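You operate a simulated robot arm through the tools that you are given. There is no shell and no other tool.

Carry out the task below with a simulated two-armed robot. There is one attempt and no reset: what you move stays moved.

TASK
Tip the red and green apples from the padded tray into the tub.
Fine: use the tipping tray and level it again.

The check looks at the end state, three seconds after you hand in, the way a careful person would. Anything else that was tipped, shoved, dropped, spilled or broken makes it a failure.

THE ROBOT
Two 7-joint arms with fingered hands on one trunk that stands fixed in place. Base frame: the origin is at the foot of the trunk, x ahead of it, y to its left, z up. Lengths are in m, angles in degrees, forces in N, time in s.
The left shoulder is at [0.2, 0.135, 0.895], the right one opposite. Payload 4 kg a hand.
Tool frame (each hand has its own): the origin (TCP) lies between the finger pads and is the grasp point; the fingertips stand 0.025 m ahead of it; z points along the fingers, y is the line along which they close. Largest opening 0.088 m; the body of the gripper starts 0.029 m behind the TCP. The gripper is a hand of 4 fingers: y runs from the thumb to the fingers, the wrist lies at [-0.013, -0.106, -0.174] in the tool frame, and closing takes about 1.5 s.
Orientation is that of the tool frame in the base frame, as [roll, pitch, yaw] about the fixed x, y, z axes, in that order (R = Rz(yaw) Ry(pitch) Rx(roll)). With the fingers straight down and the wrist toward the robot, the tool's x, y and z point along [0, 1, 0], [1, 0, 0] and [0, 0, -1] of the base frame.

THE INTERFACE
- The arms move only by the tool nudge_tool. It takes "left_rows", "right_rows" or both (then of equal length, played together; a hand with none holds still); each is one flat list of numbers, 7 for each row, row after row: the shift along the tool's x, y, z in units of 30 mm (1.0 is 30 mm), then the turn, a rotation vector about the tool's x, y, z in units of 6 degrees (1.0 is 6 degrees), then the finger opening in m, from 0 to 0.088. In form: [dx, dy, dz, wx, wy, wz, grip, dx, dy, dz, wx, wy, wz, grip, ...]. A call has 1 to 20 rows; each row shifts and turns the commanded pose from where the row before left it, along the tool's axes as they then stand. A call with a number of a shift or a turn outside -1 to 1 is refused whole. Rows are played at 5 a second. More than 0.05 m and 8.6 degrees between two rows, or a gripper value outside its range, and nothing of the call is played. A pose out of reach is approached as far as the arm can. The call stops where the force on the tool passes 70 N (or 10 N more than at its start, if that is more) or the arm is blocked; 0.2 s more then pass. The fingers move at their own pace (about 0.153 m/s each) and stop on an object; they squeeze with about 31 N. The grip force told is the motor's: it shows also when the fingers shut on nothing. Time passes only in rows, and 0.2 s behind the last, so rows that do not move let the fingers close. The reply holds the time, the measured pose of the TCP, the force on the tool along the base axes, the opening and the grip force, in the units named above and with some noise, with the torque about the TCP (base axes, N m) and any sound that the robot's microphone picked up.
- Cameras (640 x 400 px; columns grow to the right, rows downward): "scene" is now at [0.1434, -0.0262, 1.5064]; the picture's right is [-0.30, -0.95, 0.00], its down [-0.61, 0.19, -0.77] and it looks along [0.73, -0.23, -0.64] (base axes); focal length 335 px, centre (320, 200). "left" rides on the left gripper at [-0.064, -0.083, -0.098] in its tool frame; the picture's right is [-0.62, -0.37, 0.69], its down [0.71, -0.63, 0.30] and it looks along [0.32, 0.68, 0.65] (tool axes); focal length 265 px, centre (320, 200). "right" rides on the right gripper at [0.064, -0.083, -0.098] in its tool frame; the picture's right is [-0.62, 0.37, -0.69], its down [-0.71, -0.63, 0.30] and it looks along [-0.32, 0.68, 0.65] (tool axes); focal length 265 px, centre (320, 200). There is no depth. A picture from a camera that has moved, and an enlarged one, comes with that camera's place and axes in the base frame and with its lens.
- camera(camera): a new picture of that camera. It takes no simulated time.
- move_column(by): slides the trunk up (or, below 0, down) by that many m; the arms and the scene camera ride with it, the base frame stays. It gives what a move gives, with no picture.
- set_grasp(shape, hand): the hand has 4 fingers and takes this shape, open, in about a second: jaw (thumb against the fingers, like two jaws); tri (thumb and two fingers); tip (a fingertip pinch); poke (one finger out to press); point (the index stretched); flat (the hand flat); cup (the hand cupped); fist (a fist). The gripper value then closes the fingers along that shape, each until it touches; the sizes above hold for jaw. It gives what a move gives, with no picture.
- aim_head(pan, tilt): turns the head with the scene camera to pan (to the left, within 97 degrees either way) and tilt (down, from -29 to 69), counted from straight ahead of the robot. It gives what a move gives.
- inspect(camera, box): a new picture of the part [left, top, right, bottom] of that camera's present view, enlarged. It takes no simulated time.
- sign_off(): hands the job in; it is judged then, once.

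Places have to be worked out from the pictures, the camera data and where the tool is seen. Open the grippers and draw the arms clear of the work before you hand the job in, unless the task says otherwise.

The tools are called after "Call:" as name(argument=value, ...) on one line, values as JSON. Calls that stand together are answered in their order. nudge_tool: Moves the arms, as the interface text tells. Its arguments: {"type":"object","properties":{"left_rows":{"type":"array","items":{"type":"number"}},"right_rows":{"type":"array","items":{"type":"number"}}},"required":[]} The other tools are called the same way: move_column (by) slides the trunk up or down; set_grasp (shape, hand) gives the hand a shape; aim_head (pan, tilt) turns the head that bears the scene camera; camera (camera) takes a picture; inspect (camera, box) takes an enlarged picture of a part of a camera's view; sign_off () hands the job in.

At the start:

```text
clock: 0.0
left_position: [0.6227, 0.1334, 1.1302]
left_tool_rot: [-180.0, 0.0, 90.0]
left_force: [0.0, 0.0, -0.1]
left_wrist_torque: [-0.01, -0.03, -0.02]
left_opening: 0.0876
left_grip_force: 0.1
left_shape: jaw
right_position: [0.4702, -0.3456, 1.2247]
right_tool_rot: [179.9, 0.0, 90.0]
right_force: [0.1, 0.3, 0.6]
right_wrist_torque: [0.01, 0.03, 0.02]
right_opening: 0.0874
right_grip_force: 0.2
right_shape: jaw
trunk travel left (down, up): [-0.5, 0.27]
head pan, tilt: [-17.4, 39.8]
```

scene: 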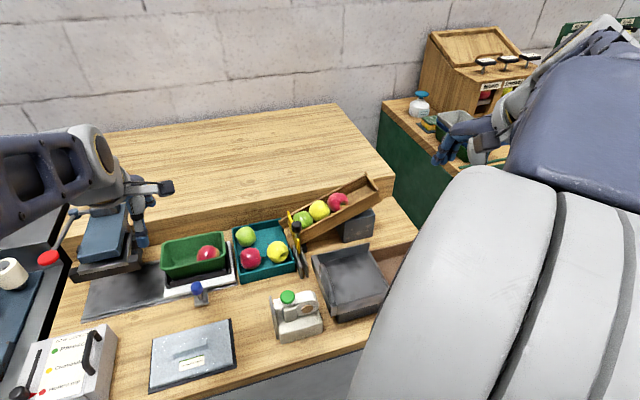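
right: 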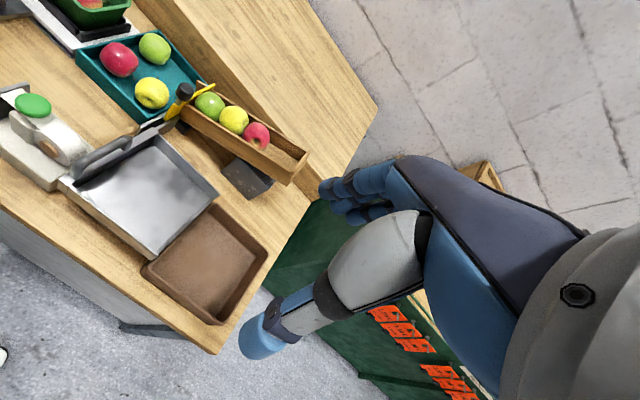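
left: 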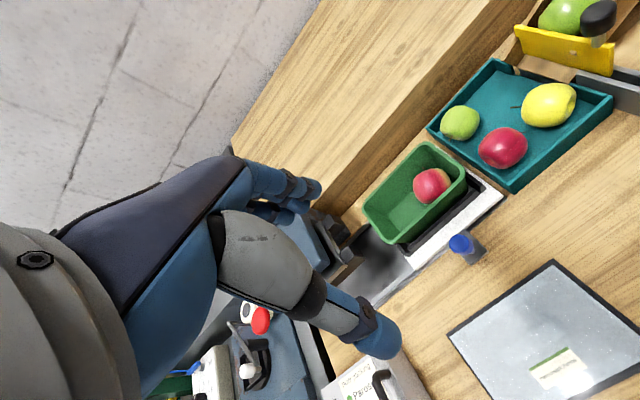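

I'll start by looking closely at the work area, to tell apart the padded tray, the tipping tray and the tub.

Call:
inspect(camera="scene", box=[220, 170, 430, 350])

Call:
inspect(camera="right", box=[0, 0, 330, 340])

Call:
inspect(camera="left", box=[300, 0, 640, 400])

Call:
inspect(camera="scene", box=[0, 170, 240, 400])

```text
2.22 times, centred on (325, 260) of scene
camera zoom: at [0.1434, -0.0262, 1.5064], right [-0.3, -0.95, 0.0], down [-0.61, 0.19, -0.77], along [0.73, -0.23, -0.64], focal length 744 px, centre (309, 67)
```

zoom: 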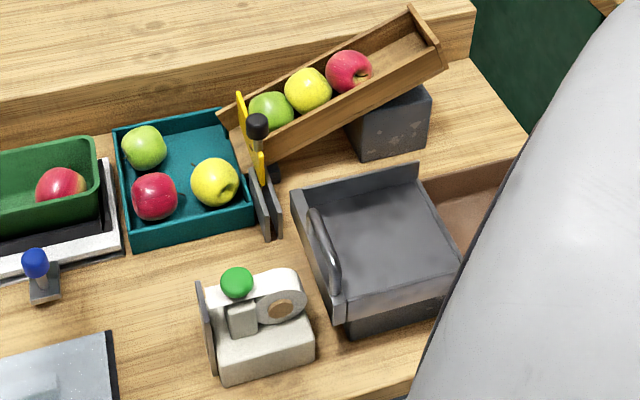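

```text
1.18 times, centred on (165, 170) of right
camera zoom: at [0.3858, -0.2807, 1.3227], right [0.37, -0.62, 0.69], down [-0.63, -0.71, -0.3], along [0.68, -0.32, -0.65], focal length 312 px, centre (502, 235)
```

zoom: 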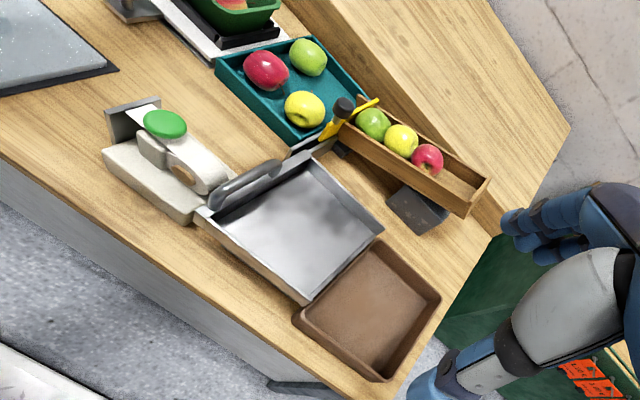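

```text
1.00 times, centred on (470, 200) of left (not enlarged: the box is as wide or as high as the picture)
camera zoom: at [0.5394, 0.0684, 1.2279], right [-0.37, -0.62, -0.69], down [-0.63, 0.71, -0.3], along [0.68, 0.32, -0.65], focal length 265 px, centre (170, 200)
```

zoom: 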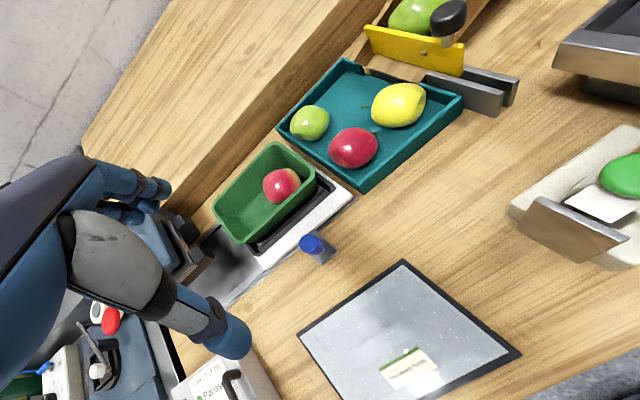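

```text
1.74 times, centred on (120, 285) of scene
camera zoom: at [0.1434, -0.0262, 1.5064], right [-0.3, -0.95, 0.0], down [-0.61, 0.19, -0.77], along [0.73, -0.23, -0.64], focal length 582 px, centre (668, 52)
```

zoom: 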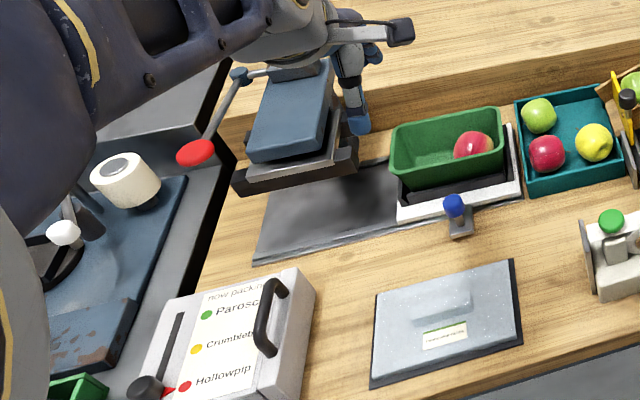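

The teal tray seems to be the padded tray, holding green, red and yellow apples. The grey tray with a handle looks like the tipping tray, and the brown bin to its right is likely the tub. I'll turn the head to check the rest of the station for other candidates.

Call:
aim_head(pan=-30, tilt=55)

Call:
camera(camera="scene")

Call:
aim_head(pan=-60, tilt=40)

Call:
camera(camera="scene")

Call:
aim_head(pan=40, tilt=45)

Call:
camera(camera="scene")

```text
clock: 0.8
left_position: [0.6237, 0.1334, 1.1306]
left_tool_rot: [-180.0, 0.0, 89.9]
left_force: [0.8, 0.8, 0.0]
left_wrist_torque: [-0.01, 0.0, 0.03]
left_opening: 0.0877
left_grip_force: 0.0
left_shape: jaw
right_position: [0.4701, -0.3446, 1.2247]
right_tool_rot: [180.0, 0.1, 90.0]
right_force: [-0.6, -0.2, -1.5]
right_wrist_torque: [-0.03, -0.02, -0.01]
right_opening: 0.0874
right_grip_force: 0.1
right_shape: jaw
trunk travel left (down, up): [-0.5, 0.27]
head pan, tilt: [-30.0, 55.0]
```

```text
taken
camera scene: at [0.1246, -0.0368, 1.4855], right [-0.5, -0.87, 0.0], down [-0.71, 0.41, -0.57], along [0.5, -0.29, -0.82], focal length 335 px, centre (320, 200)
```

scene: 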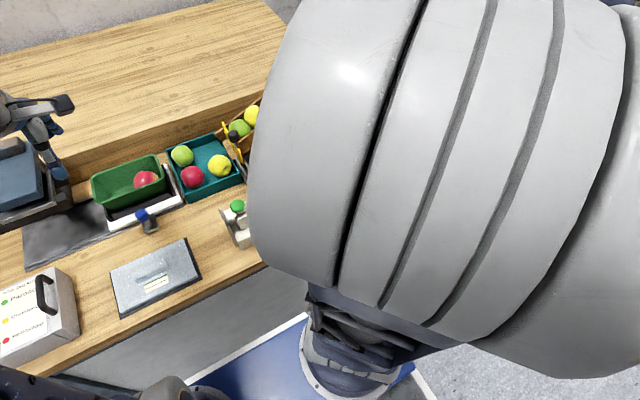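

```text
clock: 1.7
left_position: [0.6242, 0.1336, 1.1307]
left_tool_rot: [179.9, 0.0, 90.0]
left_force: [0.3, 0.0, -0.3]
left_wrist_torque: [0.02, -0.05, -0.01]
left_opening: 0.0876
left_grip_force: 0.0
left_shape: jaw
right_position: [0.4697, -0.3447, 1.2252]
right_tool_rot: [-180.0, -0.1, 90.0]
right_force: [-0.3, -0.1, -0.7]
right_wrist_torque: [0.0, 0.01, 0.0]
right_opening: 0.0876
right_grip_force: 0.0
right_shape: jaw
trunk travel left (down, up): [-0.5, 0.27]
head pan, tilt: [-60.0, 40.0]
```

```text
taken
camera scene: at [0.1047, -0.0743, 1.5061], right [-0.87, -0.5, 0.0], down [-0.32, 0.56, -0.77], along [0.38, -0.66, -0.64], focal length 335 px, centre (320, 200)
```

scene: 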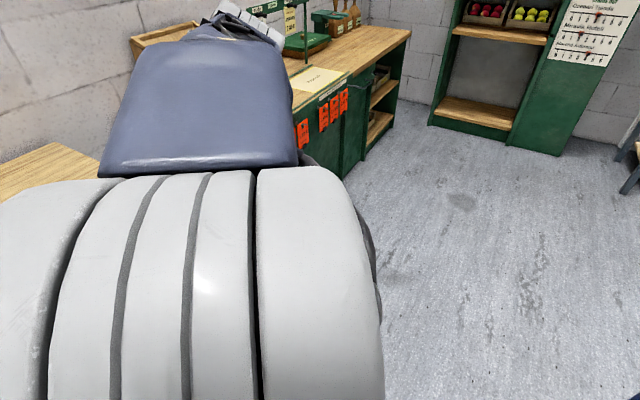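

```text
clock: 3.5
left_position: [0.6231, 0.1334, 1.1303]
left_tool_rot: [180.0, 0.0, 90.0]
left_force: [-0.4, 0.2, -0.5]
left_wrist_torque: [-0.02, -0.01, 0.0]
left_opening: 0.0875
left_grip_force: 0.1
left_shape: jaw
right_position: [0.4703, -0.3446, 1.2248]
right_tool_rot: [179.9, -0.1, 90.0]
right_force: [-0.7, -0.2, 0.6]
right_wrist_torque: [-0.02, -0.02, -0.01]
right_opening: 0.0878
right_grip_force: 0.1
right_shape: jaw
trunk travel left (down, up): [-0.5, 0.27]
head pan, tilt: [40.0, 45.0]
```

```text
taken
camera scene: at [0.1244, 0.0515, 1.4989], right [0.64, -0.77, 0.0], down [-0.54, -0.45, -0.71], along [0.54, 0.45, -0.71], focal length 335 px, centre (320, 200)
```

scene: 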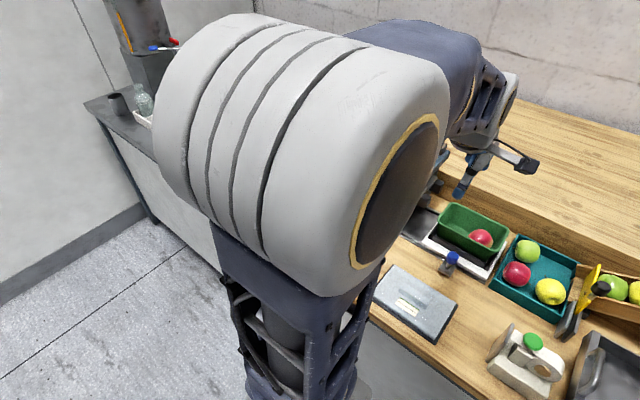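

The apples triangulate to about red (0.744, -0.023, 0.829) and green (0.830, -0.022, 0.827). The tipping tray's handle is near (0.56, -0.17, 0.91). I'll zoom in on the tipping tray, the tub and the padded tray for detail before moving.

Call:
inspect(camera="right", box=[40, 110, 280, 330])

Call:
inspect(camera="right", box=[60, 10, 220, 130])

Call:
inspect(camera="left", box=[410, 20, 640, 210])

Call:
inspect(camera="scene", box=[400, 180, 640, 400])

```text
1.82 times, centred on (160, 220) of right
camera zoom: at [0.3858, -0.2806, 1.3227], right [0.37, -0.62, 0.69], down [-0.63, -0.71, -0.3], along [0.68, -0.32, -0.65], focal length 483 px, centre (611, 164)
```

zoom: 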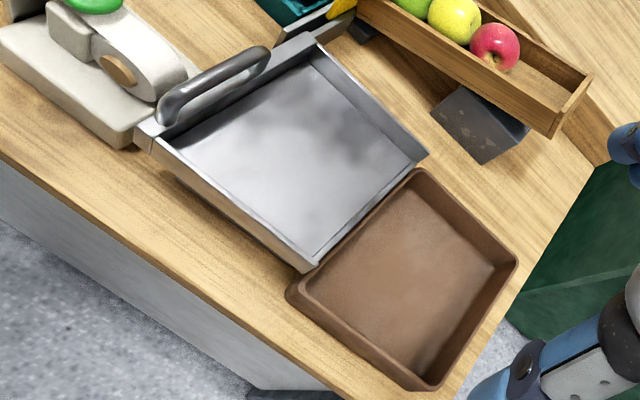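

```text
3.33 times, centred on (140, 70) of right
camera zoom: at [0.3858, -0.2806, 1.3227], right [0.37, -0.62, 0.69], down [-0.63, -0.71, -0.3], along [0.68, -0.32, -0.65], focal length 885 px, centre (920, 633)
```

zoom: 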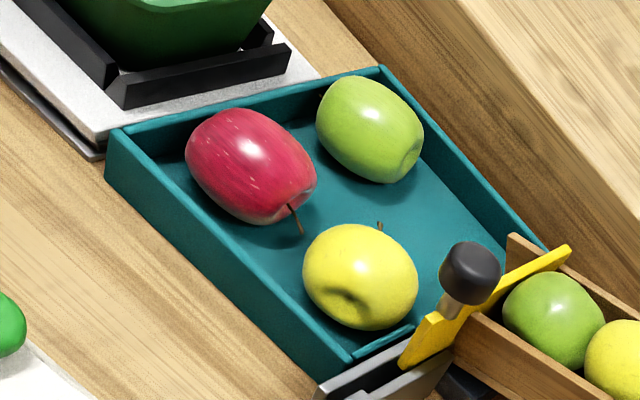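

```text
2.11 times, centred on (525, 115) of left
camera zoom: at [0.5395, 0.0684, 1.2279], right [-0.37, -0.62, -0.69], down [-0.63, 0.71, -0.3], along [0.68, 0.32, -0.65], focal length 559 px, centre (-112, 379)
```

zoom: 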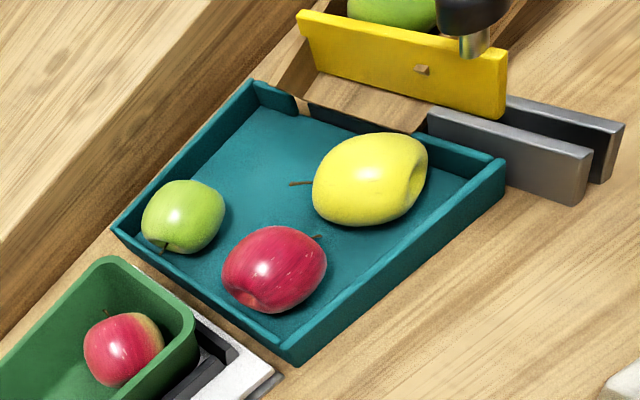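

```text
1.82 times, centred on (520, 290) of scene
camera zoom: at [0.1244, 0.0515, 1.4989], right [0.64, -0.77, 0.0], down [-0.54, -0.45, -0.71], along [0.54, 0.45, -0.71], focal length 609 px, centre (-44, 36)
```

zoom: 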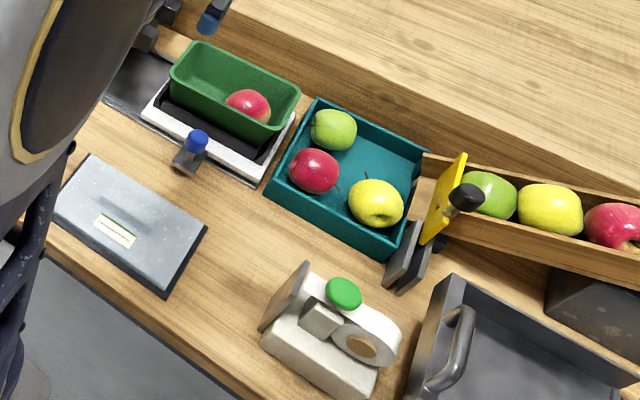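

To get exact rim and apple positions I'll zoom in more tightly on the padded tray with both the head and the left camera.

Call:
inspect(camera="scene", box=[490, 225, 590, 325])

Call:
inspect(camera="left", box=[420, 50, 560, 200])

Call:
inspect(camera="left", box=[500, 0, 640, 150])

Call:
aim_head(pan=10, tilt=50)

Call:
camera(camera="scene")

```text
4.00 times, centred on (540, 275) of scene
camera zoom: at [0.1244, 0.0515, 1.4989], right [0.64, -0.77, 0.0], down [-0.54, -0.45, -0.71], along [0.54, 0.45, -0.71], focal length 1339 px, centre (-560, -100)
```

zoom: 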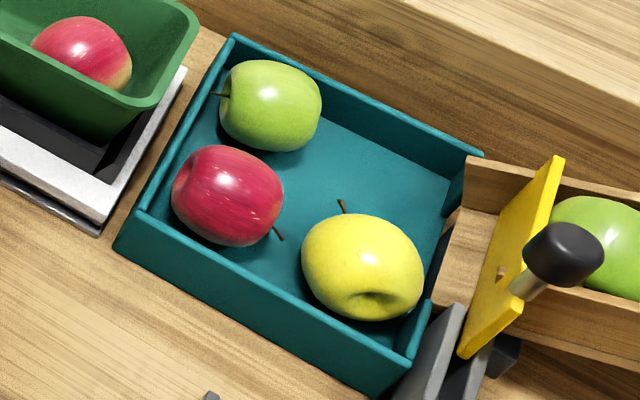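

```text
2.67 times, centred on (490, 125) of left
camera zoom: at [0.5395, 0.0684, 1.2279], right [-0.37, -0.62, -0.69], down [-0.63, 0.71, -0.3], along [0.68, 0.32, -0.65], focal length 708 px, centre (-133, 400)
```

zoom: 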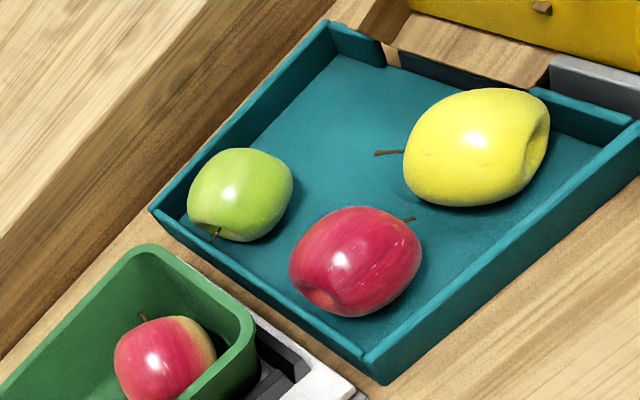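

```text
2.67 times, centred on (570, 75) of left
camera zoom: at [0.5395, 0.0684, 1.2279], right [-0.37, -0.62, -0.69], down [-0.63, 0.71, -0.3], along [0.68, 0.32, -0.65], focal length 708 px, centre (-347, 533)
```

zoom: 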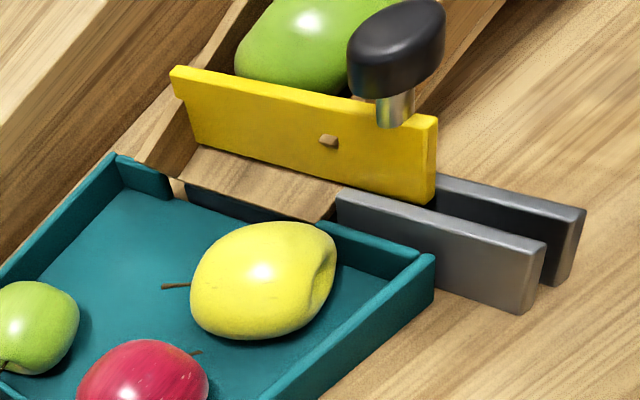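

```text
clock: 4.4
left_position: [0.6244, 0.1326, 1.1293]
left_tool_rot: [179.9, 0.0, 90.0]
left_force: [0.3, 0.0, 0.2]
left_wrist_torque: [0.01, -0.01, 0.02]
left_opening: 0.0875
left_grip_force: 0.0
left_shape: jaw
right_position: [0.4689, -0.3454, 1.2238]
right_tool_rot: [180.0, 0.0, 90.0]
right_force: [0.6, -0.2, 1.0]
right_wrist_torque: [-0.01, 0.04, -0.01]
right_opening: 0.0876
right_grip_force: 0.0
right_shape: jaw
trunk travel left (down, up): [-0.5, 0.27]
head pan, tilt: [10.0, 50.0]
```

```text
taken
camera scene: at [0.1379, 0.0127, 1.492], right [0.17, -0.98, 0.0], down [-0.75, -0.13, -0.64], along [0.63, 0.11, -0.77], focal length 335 px, centre (320, 200)
```

scene: 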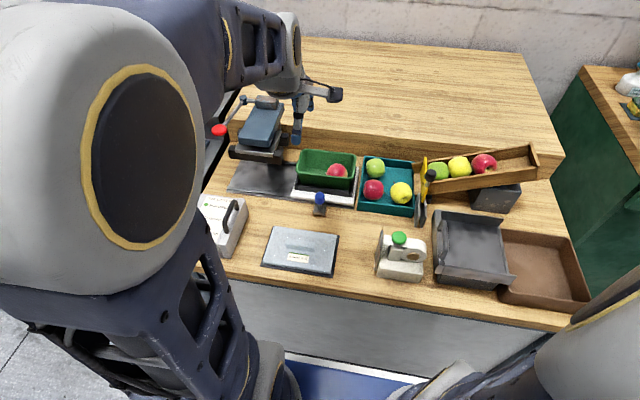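

This head aim (pan 10, tilt 50) shows everything at once. I'll enlarge the tipping tray, the tub and the padded tray from here.

Call:
inspect(camera="scene", box=[420, 190, 600, 320])

Call:
inspect(camera="scene", box=[345, 140, 445, 230])

Call:
inspect(camera="scene", box=[180, 70, 360, 290])

```text
3.08 times, centred on (510, 255) of scene
camera zoom: at [0.1379, 0.0127, 1.492], right [0.17, -0.98, 0.0], down [-0.75, -0.13, -0.64], along [0.63, 0.11, -0.77], focal length 1030 px, centre (-265, 31)
```

zoom: 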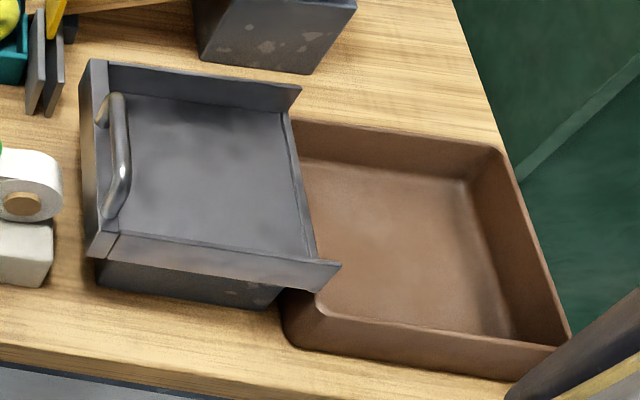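

```text
4.44 times, centred on (395, 185) of scene
camera zoom: at [0.1379, 0.0127, 1.492], right [0.17, -0.98, 0.0], down [-0.75, -0.13, -0.64], along [0.63, 0.11, -0.77], focal length 1488 px, centre (-13, 267)
```

zoom: 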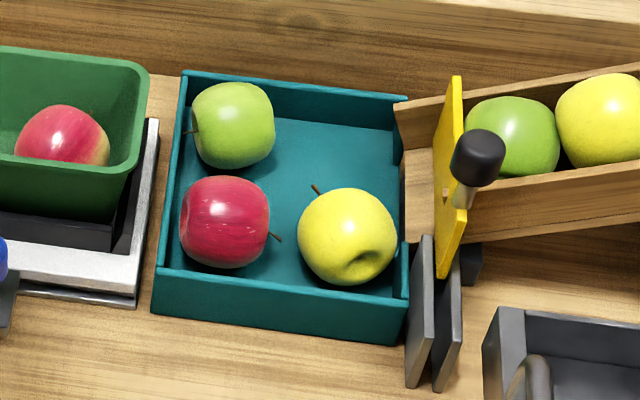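

```text
1.82 times, centred on (270, 180) of scene
camera zoom: at [0.1379, 0.0127, 1.492], right [0.17, -0.98, 0.0], down [-0.75, -0.13, -0.64], along [0.63, 0.11, -0.77], focal length 609 px, centre (411, 236)
```

zoom: 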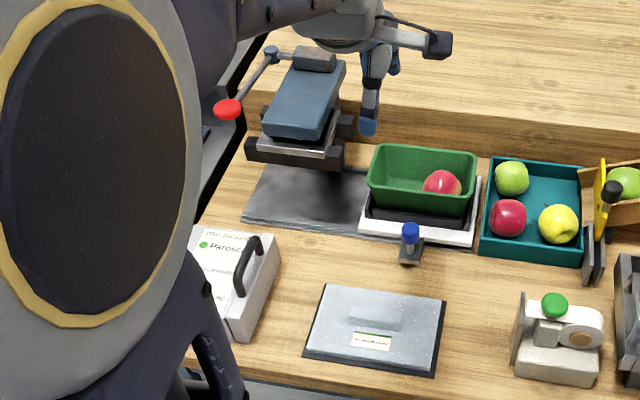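

From these views I put the padded tray rim at z≈0.832, its floor at about 0.80 and the table at about 0.787. The tipping tray floor is near z≈0.865, with its handle at (0.555, -0.172, 0.92). Next I need to see how wide the fingers are, so I'll look at both hands.

Call:
inspect(camera="scene", box=[230, 50, 360, 160])

Call:
inspect(camera="left", box=[180, 140, 420, 380])

Call:
inspect(camera="right", box=[220, 140, 480, 380])

```text
3.64 times, centred on (295, 105) of scene
camera zoom: at [0.1379, 0.0127, 1.492], right [0.17, -0.98, 0.0], down [-0.75, -0.13, -0.64], along [0.63, 0.11, -0.77], focal length 1217 px, centre (411, 546)
```

zoom: 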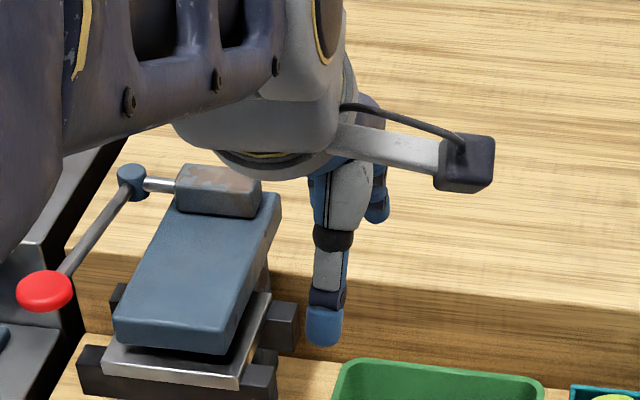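

```text
1.67 times, centred on (300, 260) of left
camera zoom: at [0.5394, 0.0684, 1.2279], right [-0.37, -0.62, -0.69], down [-0.63, 0.71, -0.3], along [0.68, 0.32, -0.65], focal length 442 px, centre (353, 100)
```

zoom: 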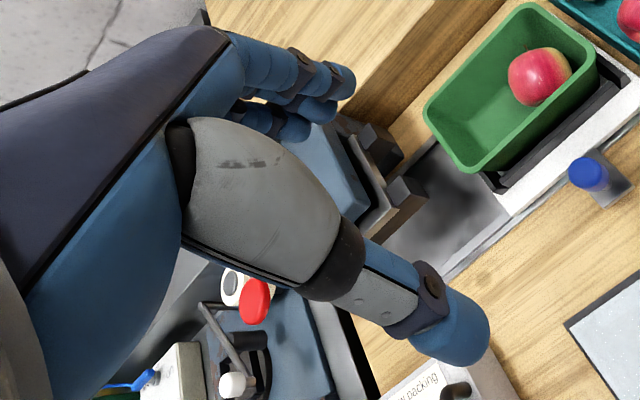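

```text
1.67 times, centred on (350, 260) of right
camera zoom: at [0.3858, -0.2806, 1.3227], right [0.37, -0.62, 0.69], down [-0.63, -0.71, -0.3], along [0.68, -0.32, -0.65], focal length 442 px, centre (270, 100)
```

zoom: 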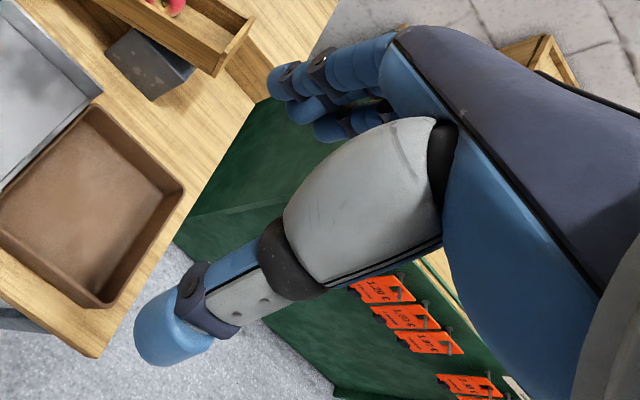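

The hand has a thumb on the robot side and a row of three rounded fingers on the far side. I'll partly close the right hand in free air to apple size, to see where thumb and fingers sit around the TCP.

Call:
nudge_tool(right_rows=[0, 0, 0, 0, 0, 0, 0.055, 0, 0, 0, 0, 0, 0, 0.055, 0, 0, 0, 0, 0, 0, 0.055, 0, 0, 0, 0, 0, 0, 0.055, 0, 0, 0, 0, 0, 0, 0.055])

Call:
inspect(camera="right", box=[220, 140, 480, 380])

Call:
nudge_tool(right_rows=[0, 0, 0, 0, 0, 0, 0.015, 0, 0, 0, 0, 0, 0, 0.015, 0, 0, 0, 0, 0, 0, 0.015, 0, 0, 0, 0, 0, 0, 0.015, 0, 0, 0, 0, 0, 0, 0.015])

Call:
inspect(camera="right", box=[220, 140, 480, 380])

```text
clock: 5.6
left_position: [0.6231, 0.1323, 1.1302]
left_tool_rot: [-180.0, 0.0, 90.0]
left_force: [-0.8, 0.4, 0.0]
left_wrist_torque: [0.02, 0.03, -0.01]
left_opening: 0.0875
left_grip_force: 0.0
left_shape: jaw
right_position: [0.4696, -0.3451, 1.2255]
right_tool_rot: [179.9, 0.0, 90.0]
right_force: [0.1, 0.7, -0.3]
right_wrist_torque: [0.01, 0.03, 0.01]
right_opening: 0.0554
right_grip_force: 0.1
right_shape: jaw
trunk travel left (down, up): [-0.5, 0.27]
head pan, tilt: [10.0, 50.0]
```

```text
1.67 times, centred on (350, 260) of right
camera zoom: at [0.3858, -0.2806, 1.3227], right [0.37, -0.62, 0.69], down [-0.63, -0.71, -0.3], along [0.68, -0.32, -0.65], focal length 442 px, centre (270, 100)
```

zoom: 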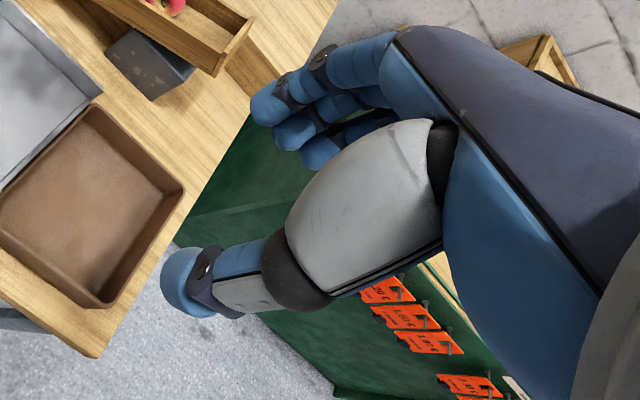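

```text
clock: 6.8
left_position: [0.6226, 0.132, 1.1293]
left_tool_rot: [180.0, 0.1, 90.0]
left_force: [-0.9, 0.0, -0.9]
left_wrist_torque: [0.01, 0.01, 0.05]
left_opening: 0.0876
left_grip_force: 0.0
left_shape: jaw
right_position: [0.4702, -0.3452, 1.2254]
right_tool_rot: [180.0, -0.1, 90.0]
right_force: [-0.7, -0.3, 0.1]
right_wrist_torque: [0.01, 0.0, 0.01]
right_opening: 0.015
right_grip_force: 0.0
right_shape: jaw
trunk travel left (down, up): [-0.5, 0.27]
head pan, tilt: [10.0, 50.0]
```

```text
1.67 times, centred on (350, 260) of right
camera zoom: at [0.3858, -0.2806, 1.3227], right [0.37, -0.62, 0.69], down [-0.63, -0.71, -0.3], along [0.68, -0.32, -0.65], focal length 442 px, centre (270, 100)
```

zoom: 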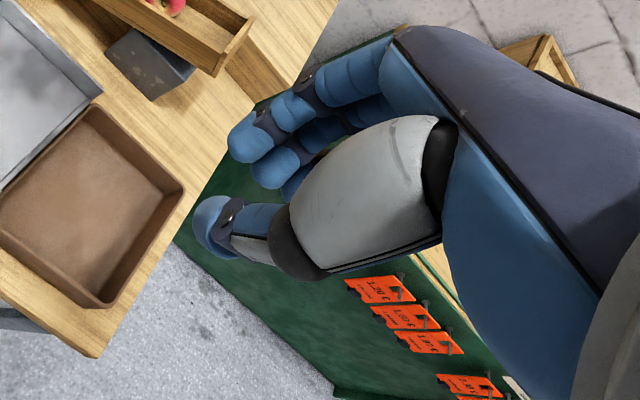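

Thumb and fingers meet near tool x≈0, with the finger row spread over roughly -0.025 to +0.014 in tool x. I'll turn the left hand about its own axis so its camera faces the padded tray, and reopen the right hand meanwhile.

Call:
nudge_tool(left_rows=[0, 0, 0, 0, 0, 1, 0.0875, 0, 0, 0, 0, 0, 1, 0.0875, 0, 0, 0, 0, 0, 1, 0.0875, 0, 0, 0, 0, 0, 1, 0.0875, 0, 0, 0, 0, 0, 1, 0.0875, 0, 0, 0, 0, 0, 1, 0.0875, 0, 0, 0, 0, 0, 1, 0.0875, 0, 0, 0, 0, 0, 1, 0.0875, 0, 0, 0, 0, 0, 1, 0.0875], right_rows=[0, 0, 0, 0, 0, 0, 0.075, 0, 0, 0, 0, 0, 0, 0.075, 0, 0, 0, 0, 0, 0, 0.075, 0, 0, 0, 0, 0, 0, 0.075, 0, 0, 0, 0, 0, 0, 0.075, 0, 0, 0, 0, 0, 0, 0.075, 0, 0, 0, 0, 0, 0, 0.075, 0, 0, 0, 0, 0, 0, 0.075, 0, 0, 0, 0, 0, 0, 0.075])

Call:
camera(camera="left")

Call:
camera(camera="scene")

```text
clock: 8.8
left_position: [0.624, 0.1326, 1.1301]
left_tool_rot: [-180.0, 0.1, 35.9]
left_force: [-1.0, 0.1, -0.5]
left_wrist_torque: [0.0, 0.01, -0.01]
left_opening: 0.0878
left_grip_force: 0.0
left_shape: jaw
right_position: [0.4707, -0.3442, 1.2245]
right_tool_rot: [180.0, 0.1, 89.9]
right_force: [0.3, 0.4, -0.1]
right_wrist_torque: [-0.02, 0.03, -0.01]
right_opening: 0.0747
right_grip_force: 0.0
right_shape: jaw
trunk travel left (down, up): [-0.5, 0.27]
head pan, tilt: [10.0, 50.0]
```

```text
taken
camera left: at [0.5217, 0.1622, 1.2283], right [-0.72, -0.07, -0.69], down [0.21, 0.93, -0.3], along [0.66, -0.36, -0.65], focal length 265 px, centre (320, 200)
```

left: 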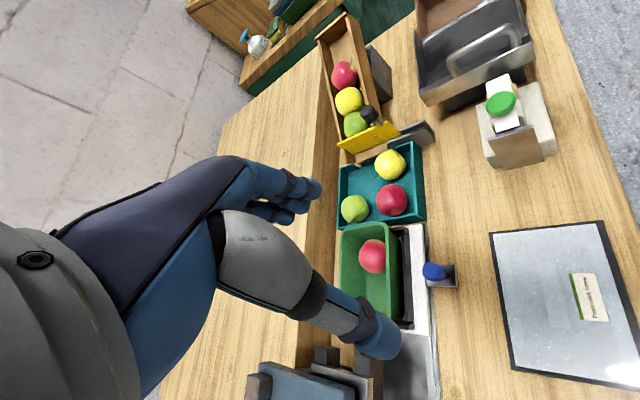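

```text
taken
camera scene: at [0.1378, 0.0126, 1.492], right [0.17, -0.98, 0.0], down [-0.75, -0.13, -0.64], along [0.63, 0.11, -0.77], focal length 335 px, centre (320, 200)
```

scene: 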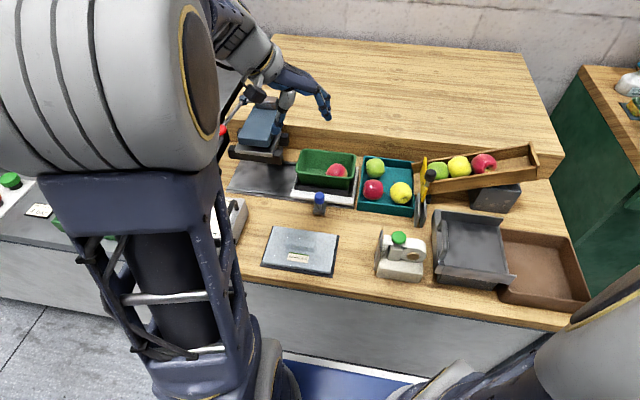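

The left camera now views the whole line of trays from the side. I'll ease the left hand up and to the left for clearance while bringing the right hand over the padded tray, staying high at z≈1.03.

Call:
nudge_tool(left_rows=[0.59, -0.81, -0.83, 0, 0, 0, 0.0875, 0.59, -0.81, -0.83, 0, 0, 0, 0.0875])

Call:
nudge_tool(right_rows=[0.98, 0.846, 0.589, 0, 0, 0, 0.07, 0.98, 0.846, 0.589, 0, 0, 0, 0.07, 0.98, 0.846, 0.589, 0, 0, 0, 0.07, 0.98, 0.846, 0.589, 0, 0, 0, 0.07, 0.98, 0.846, 0.589, 0, 0, 0, 0.07, 0.98, 0.846, 0.589, 0, 0, 0, 0.07, 0.98, 0.846, 0.589, 0, 0, 0, 0.07, 0.98, 0.846, 0.589, 0, 0, 0, 0.07, 0.98, 0.846, 0.589, 0, 0, 0, 0.07, 0.98, 0.846, 0.589, 0, 0, 0, 0.07, 0.98, 0.846, 0.589, 0, 0, 0, 0.07])

Call:
camera(camera="left")

Call:
camera(camera="scene")

Call:
camera(camera="right")

```text
clock: 9.4
left_position: [0.6236, 0.1921, 1.1809]
left_tool_rot: [-180.0, 0.0, 36.0]
left_force: [0.6, 0.2, 0.6]
left_wrist_torque: [-0.01, 0.0, -0.02]
left_opening: 0.0876
left_grip_force: 0.0
left_shape: jaw
right_position: [0.4692, -0.346, 1.2253]
right_tool_rot: [180.0, 0.0, 90.0]
right_force: [0.2, -0.4, 0.2]
right_wrist_torque: [0.0, -0.02, -0.01]
right_opening: 0.0749
right_grip_force: 0.1
right_shape: jaw
trunk travel left (down, up): [-0.5, 0.27]
head pan, tilt: [10.0, 50.0]
```

```text
clock: 11.8
left_position: [0.6216, 0.192, 1.1811]
left_tool_rot: [-179.9, 0.0, 35.9]
left_force: [-0.1, -0.4, -0.1]
left_wrist_torque: [-0.01, -0.01, 0.0]
left_opening: 0.0873
left_grip_force: 0.0
left_shape: jaw
right_position: [0.7507, -0.0201, 1.0301]
right_tool_rot: [-180.0, 0.0, 90.0]
right_force: [-0.4, -1.0, 0.0]
right_wrist_torque: [0.06, 0.03, -0.05]
right_opening: 0.0702
right_grip_force: 0.0
right_shape: jaw
trunk travel left (down, up): [-0.5, 0.27]
head pan, tilt: [10.0, 50.0]
```

```text
taken
camera left: at [0.5214, 0.2219, 1.2788], right [-0.72, -0.07, -0.69], down [0.21, 0.93, -0.3], along [0.66, -0.36, -0.65], focal length 265 px, centre (320, 200)
```

left: 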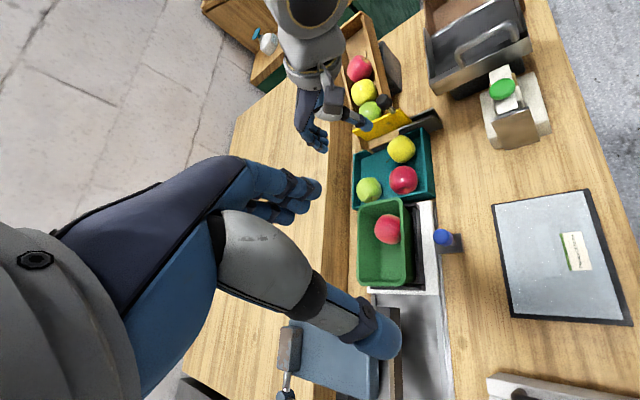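

```text
taken
camera scene: at [0.1377, 0.0124, 1.492], right [0.17, -0.98, 0.0], down [-0.75, -0.13, -0.64], along [0.63, 0.11, -0.77], focal length 335 px, centre (320, 200)
```

scene: 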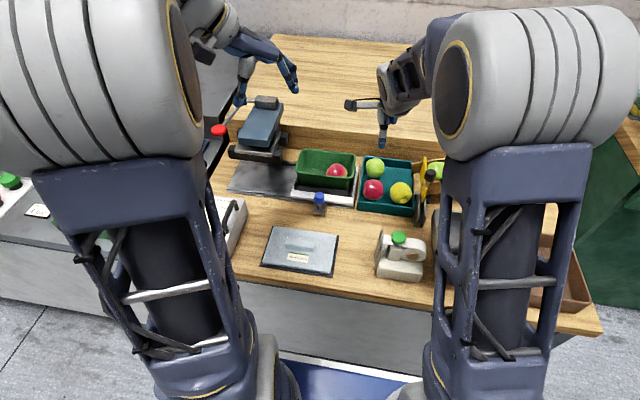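

```text
taken
camera right: at [0.6665, 0.043, 1.128], right [0.37, -0.62, 0.69], down [-0.63, -0.71, -0.3], along [0.68, -0.32, -0.65], focal length 265 px, centre (320, 200)
```

right: 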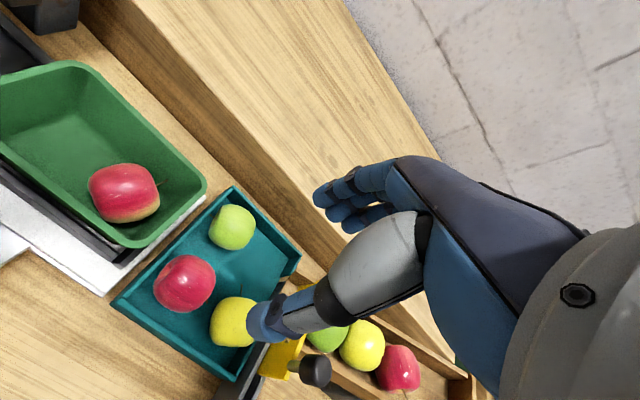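

Both cameras agree on red at about (0.744, -0.021, 0.83). It sits close to the front wall, so I'll tilt the hand 20°. That keeps the thumb above the front rim and the fingers low inside the tray. Then I'll descend to z≈0.90 and check.

Call:
nudge_tool(right_rows=[0, 0, 0, 0.8335, 0, 0, 0.07, 0, 0, 0, 0.8335, 0, 0, 0.07, 0, 0, 0, 0.8335, 0, 0, 0.07, 0, 0, 0, 0.8335, 0, 0, 0.07, 0.017, 0.297, 0.815, 0, 0, 0, 0.07, 0.017, 0.297, 0.815, 0, 0, 0, 0.07, 0.017, 0.297, 0.815, 0, 0, 0, 0.07, 0.017, 0.297, 0.815, 0, 0, 0, 0.07, 0.017, 0.297, 0.815, 0, 0, 0, 0.07])

Call:
inspect(camera="left", box=[260, 60, 480, 260])

Call:
camera(camera="right")

Call:
inspect(camera="scene", box=[330, 80, 460, 230])

```text
clock: 13.8
left_position: [0.6231, 0.1924, 1.1815]
left_tool_rot: [-180.0, 0.0, 36.0]
left_force: [-1.0, -0.1, 0.5]
left_wrist_torque: [0.0, -0.04, 0.02]
left_opening: 0.0875
left_grip_force: 0.1
left_shape: jaw
right_position: [0.7494, -0.018, 0.8978]
right_tool_rot: [-160.0, 0.0, 90.0]
right_force: [0.0, 1.1, 0.6]
right_wrist_torque: [0.01, 0.01, -0.01]
right_opening: 0.0702
right_grip_force: 0.1
right_shape: jaw
trunk travel left (down, up): [-0.5, 0.27]
head pan, tilt: [10.0, 50.0]
```

```text
2.00 times, centred on (370, 160) of left
camera zoom: at [0.5216, 0.2222, 1.2787], right [-0.72, -0.07, -0.69], down [0.21, 0.93, -0.3], along [0.66, -0.36, -0.65], focal length 531 px, centre (220, 280)
```

zoom: 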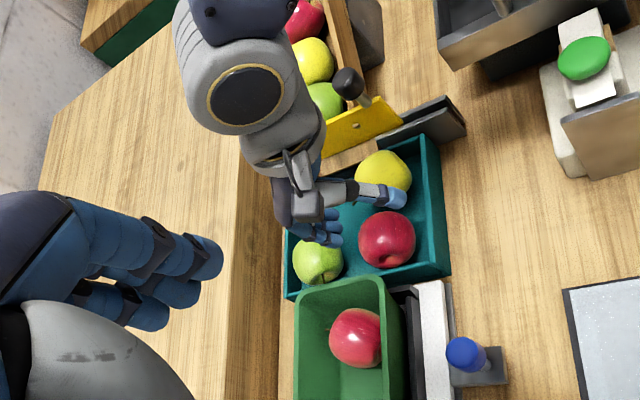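

```text
taken
camera right: at [0.7042, 0.0467, 1.0179], right [0.58, -0.62, 0.53], down [-0.7, -0.71, -0.07], along [0.42, -0.32, -0.85], focal length 265 px, centre (320, 200)
```

right: 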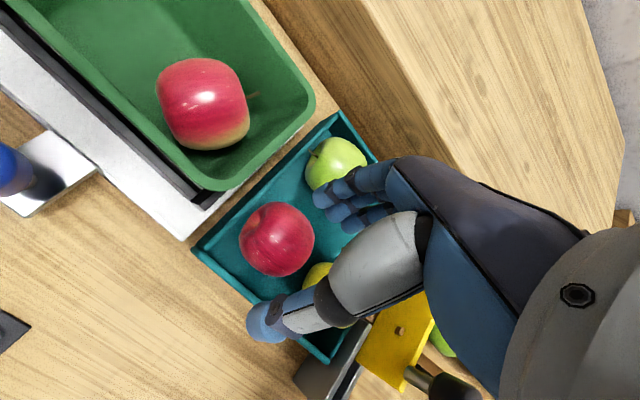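

```text
2.67 times, centred on (395, 155) of scene
camera zoom: at [0.1378, 0.0126, 1.492], right [0.17, -0.98, 0.0], down [-0.75, -0.13, -0.64], along [0.63, 0.11, -0.77], focal length 893 px, centre (120, 320)
```

zoom: 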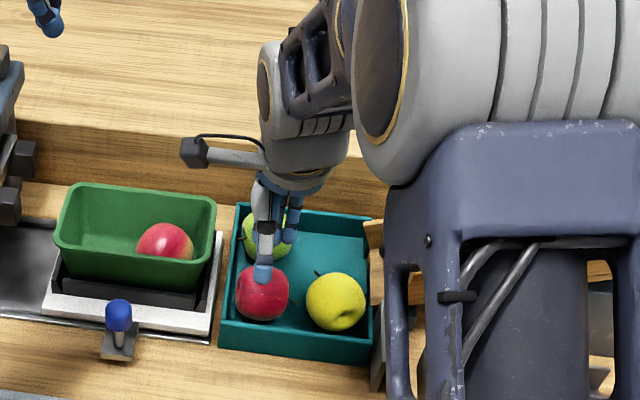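

The thumb lines up with the red apple in the head view, and the right camera puts red at about (0.746, -0.019). I'll descend slowly to z≈0.862 and recheck the rim clearance.

Call:
nudge_tool(right_rows=[0, 0.137, 0.376, 0, 0, 0, 0.07, 0, 0.137, 0.376, 0, 0, 0, 0.07, 0, 0.137, 0.376, 0, 0, 0, 0.07])

Call:
inspect(camera="left", box=[330, 110, 440, 220])

Call:
inspect(camera="right", box=[190, 120, 400, 370])

Call:
inspect(camera="scene", box=[345, 140, 435, 230])

```text
clock: 14.6
left_position: [0.6232, 0.1934, 1.1809]
left_tool_rot: [-180.0, 0.0, 36.0]
left_force: [0.0, -0.4, 0.2]
left_wrist_torque: [-0.01, 0.0, 0.02]
left_opening: 0.0873
left_grip_force: 0.1
left_shape: jaw
right_position: [0.7494, -0.0183, 0.8635]
right_tool_rot: [-160.1, 0.0, 90.1]
right_force: [0.5, 0.3, 1.0]
right_wrist_torque: [-0.01, -0.07, 0.0]
right_opening: 0.0701
right_grip_force: 0.1
right_shape: jaw
trunk travel left (down, up): [-0.5, 0.27]
head pan, tilt: [10.0, 50.0]
```

```text
3.64 times, centred on (385, 165) of left
camera zoom: at [0.5216, 0.2223, 1.2787], right [-0.72, -0.07, -0.69], down [0.21, 0.93, -0.3], along [0.66, -0.36, -0.65], focal length 965 px, centre (84, 327)
```

zoom: 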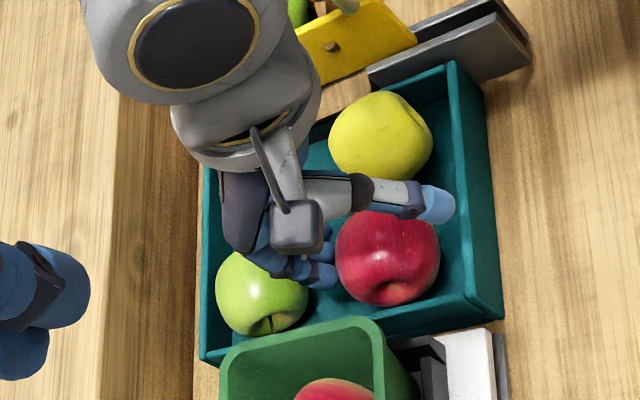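

```text
1.60 times, centred on (295, 245) of right
camera zoom: at [0.7036, 0.0464, 0.9846], right [0.58, -0.62, 0.53], down [-0.7, -0.72, -0.07], along [0.42, -0.32, -0.85], focal length 425 px, centre (360, 128)
```

zoom: 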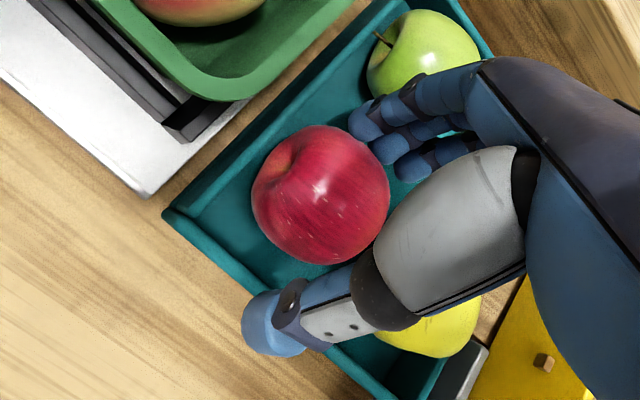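

```text
4.44 times, centred on (390, 185) of scene
camera zoom: at [0.1379, 0.0126, 1.492], right [0.17, -0.98, 0.0], down [-0.75, -0.13, -0.64], along [0.63, 0.11, -0.77], focal length 1488 px, centre (9, 267)
```

zoom: 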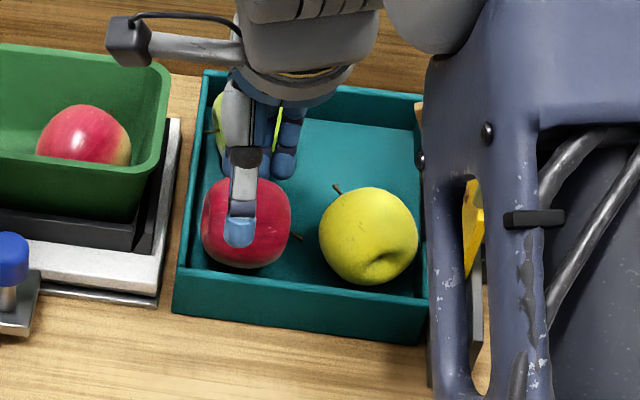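

Alignment looks right, with the thumb over the front rim and the fingers between red and green. I'll shift 3 mm to the right, lower the last 15 mm, and see whether any contact force shows.

Call:
nudge_tool(right_rows=[-0.05, 0.0855, 0.235, 0, 0, 0, 0.07, -0.05, 0.0855, 0.235, 0, 0, 0, 0.07, 0, 0, 0, 0, 0, 0, 0.07])

Call:
inspect(camera="left", box=[330, 110, 440, 220])

Call:
inspect(camera="right", box=[190, 120, 400, 370])

```text
clock: 15.4
left_position: [0.6219, 0.1924, 1.1806]
left_tool_rot: [180.0, -0.1, 36.0]
left_force: [-1.1, 0.3, 0.4]
left_wrist_torque: [0.03, -0.03, 0.0]
left_opening: 0.0875
left_grip_force: 0.0
left_shape: jaw
right_position: [0.7485, -0.0205, 0.8488]
right_tool_rot: [-160.0, 0.0, 90.0]
right_force: [-0.6, 0.3, -0.4]
right_wrist_torque: [0.04, 0.0, 0.01]
right_opening: 0.0703
right_grip_force: 0.0
right_shape: jaw
trunk travel left (down, up): [-0.5, 0.27]
head pan, tilt: [10.0, 50.0]
```

```text
3.64 times, centred on (385, 165) of left
camera zoom: at [0.5216, 0.2223, 1.2786], right [-0.72, -0.07, -0.69], down [0.21, 0.93, -0.3], along [0.66, -0.36, -0.65], focal length 965 px, centre (84, 327)
```

zoom: 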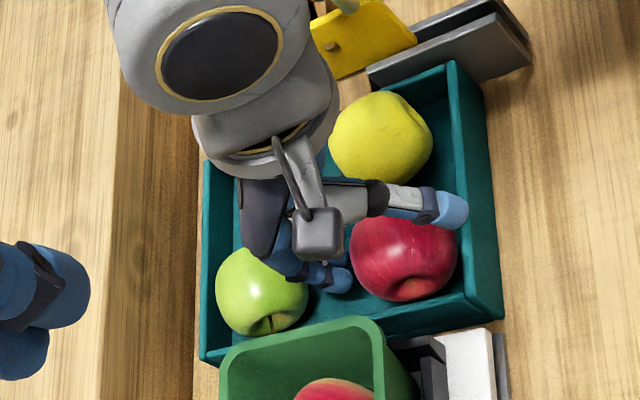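

```text
1.60 times, centred on (295, 245) of right
camera zoom: at [0.7036, 0.043, 0.9693], right [0.58, -0.62, 0.52], down [-0.7, -0.71, -0.07], along [0.42, -0.32, -0.85], focal length 425 px, centre (360, 128)
```

zoom: 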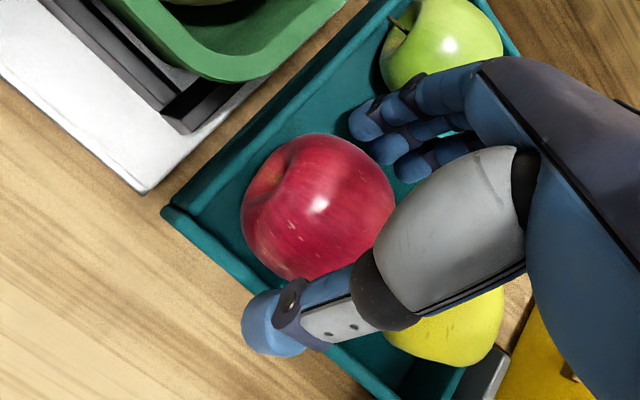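

The red apple rolled about 9 mm toward the front wall as the hand came down, but it is still centred between thumb and fingers with no force showing. I'll close gently around it.

Call:
nudge_tool(right_rows=[0, 0, 0, 0, 0, 0, 0.062, 0, 0, 0, 0, 0, 0, 0.056, 0, 0, 0, 0, 0, 0, 0.05, 0, 0, 0, 0, 0, 0, 0.045, 0, 0, 0, 0, 0, 0, 0.04, 0, 0, 0, 0, 0, 0, 0.04])

Call:
inspect(camera="left", box=[330, 110, 440, 220])

Call:
inspect(camera="right", box=[190, 120, 400, 370])

Call:
inspect(camera="scene", box=[345, 140, 435, 230])

```text
clock: 16.8
left_position: [0.6233, 0.1926, 1.1806]
left_tool_rot: [-180.0, 0.0, 36.0]
left_force: [0.1, 0.0, -1.3]
left_wrist_torque: [-0.01, -0.02, 0.0]
left_opening: 0.0876
left_grip_force: 0.1
left_shape: jaw
right_position: [0.7491, -0.021, 0.8498]
right_tool_rot: [-160.1, 0.1, 90.1]
right_force: [1.5, 0.0, 7.1]
right_wrist_torque: [-0.04, 0.04, 0.02]
right_opening: 0.0414
right_grip_force: 31.2
right_shape: jaw
trunk travel left (down, up): [-0.5, 0.27]
head pan, tilt: [10.0, 50.0]
```

```text
3.64 times, centred on (385, 165) of left
camera zoom: at [0.5215, 0.2223, 1.2787], right [-0.72, -0.07, -0.69], down [0.21, 0.93, -0.3], along [0.66, -0.36, -0.65], focal length 965 px, centre (84, 327)
```

zoom: 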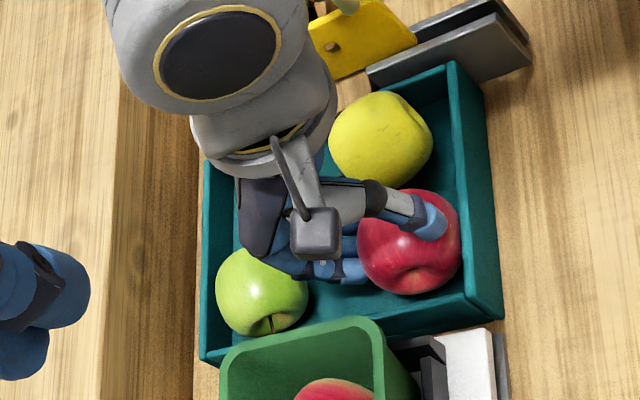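

```text
1.60 times, centred on (295, 245) of right
camera zoom: at [0.7039, 0.0431, 0.9703], right [0.58, -0.62, 0.53], down [-0.7, -0.71, -0.07], along [0.42, -0.32, -0.85], focal length 425 px, centre (360, 128)
```

zoom: 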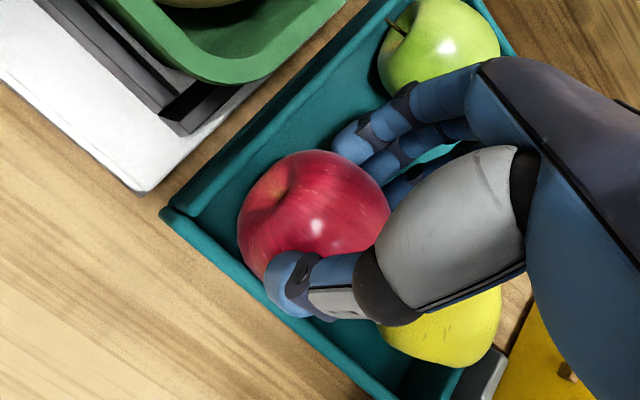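

```text
4.44 times, centred on (390, 185) of scene
camera zoom: at [0.1378, 0.0126, 1.4921], right [0.17, -0.98, 0.0], down [-0.75, -0.13, -0.64], along [0.63, 0.11, -0.77], focal length 1488 px, centre (9, 267)
```

zoom: 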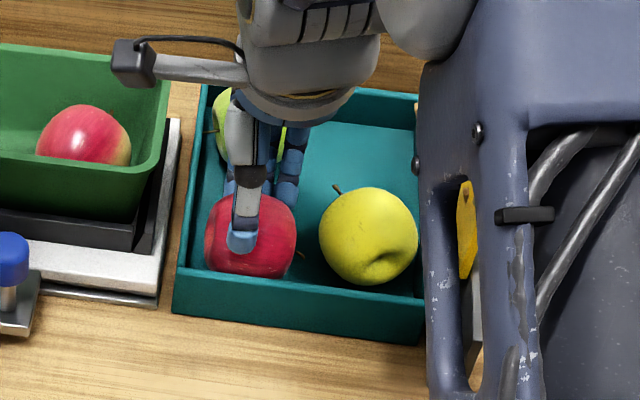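

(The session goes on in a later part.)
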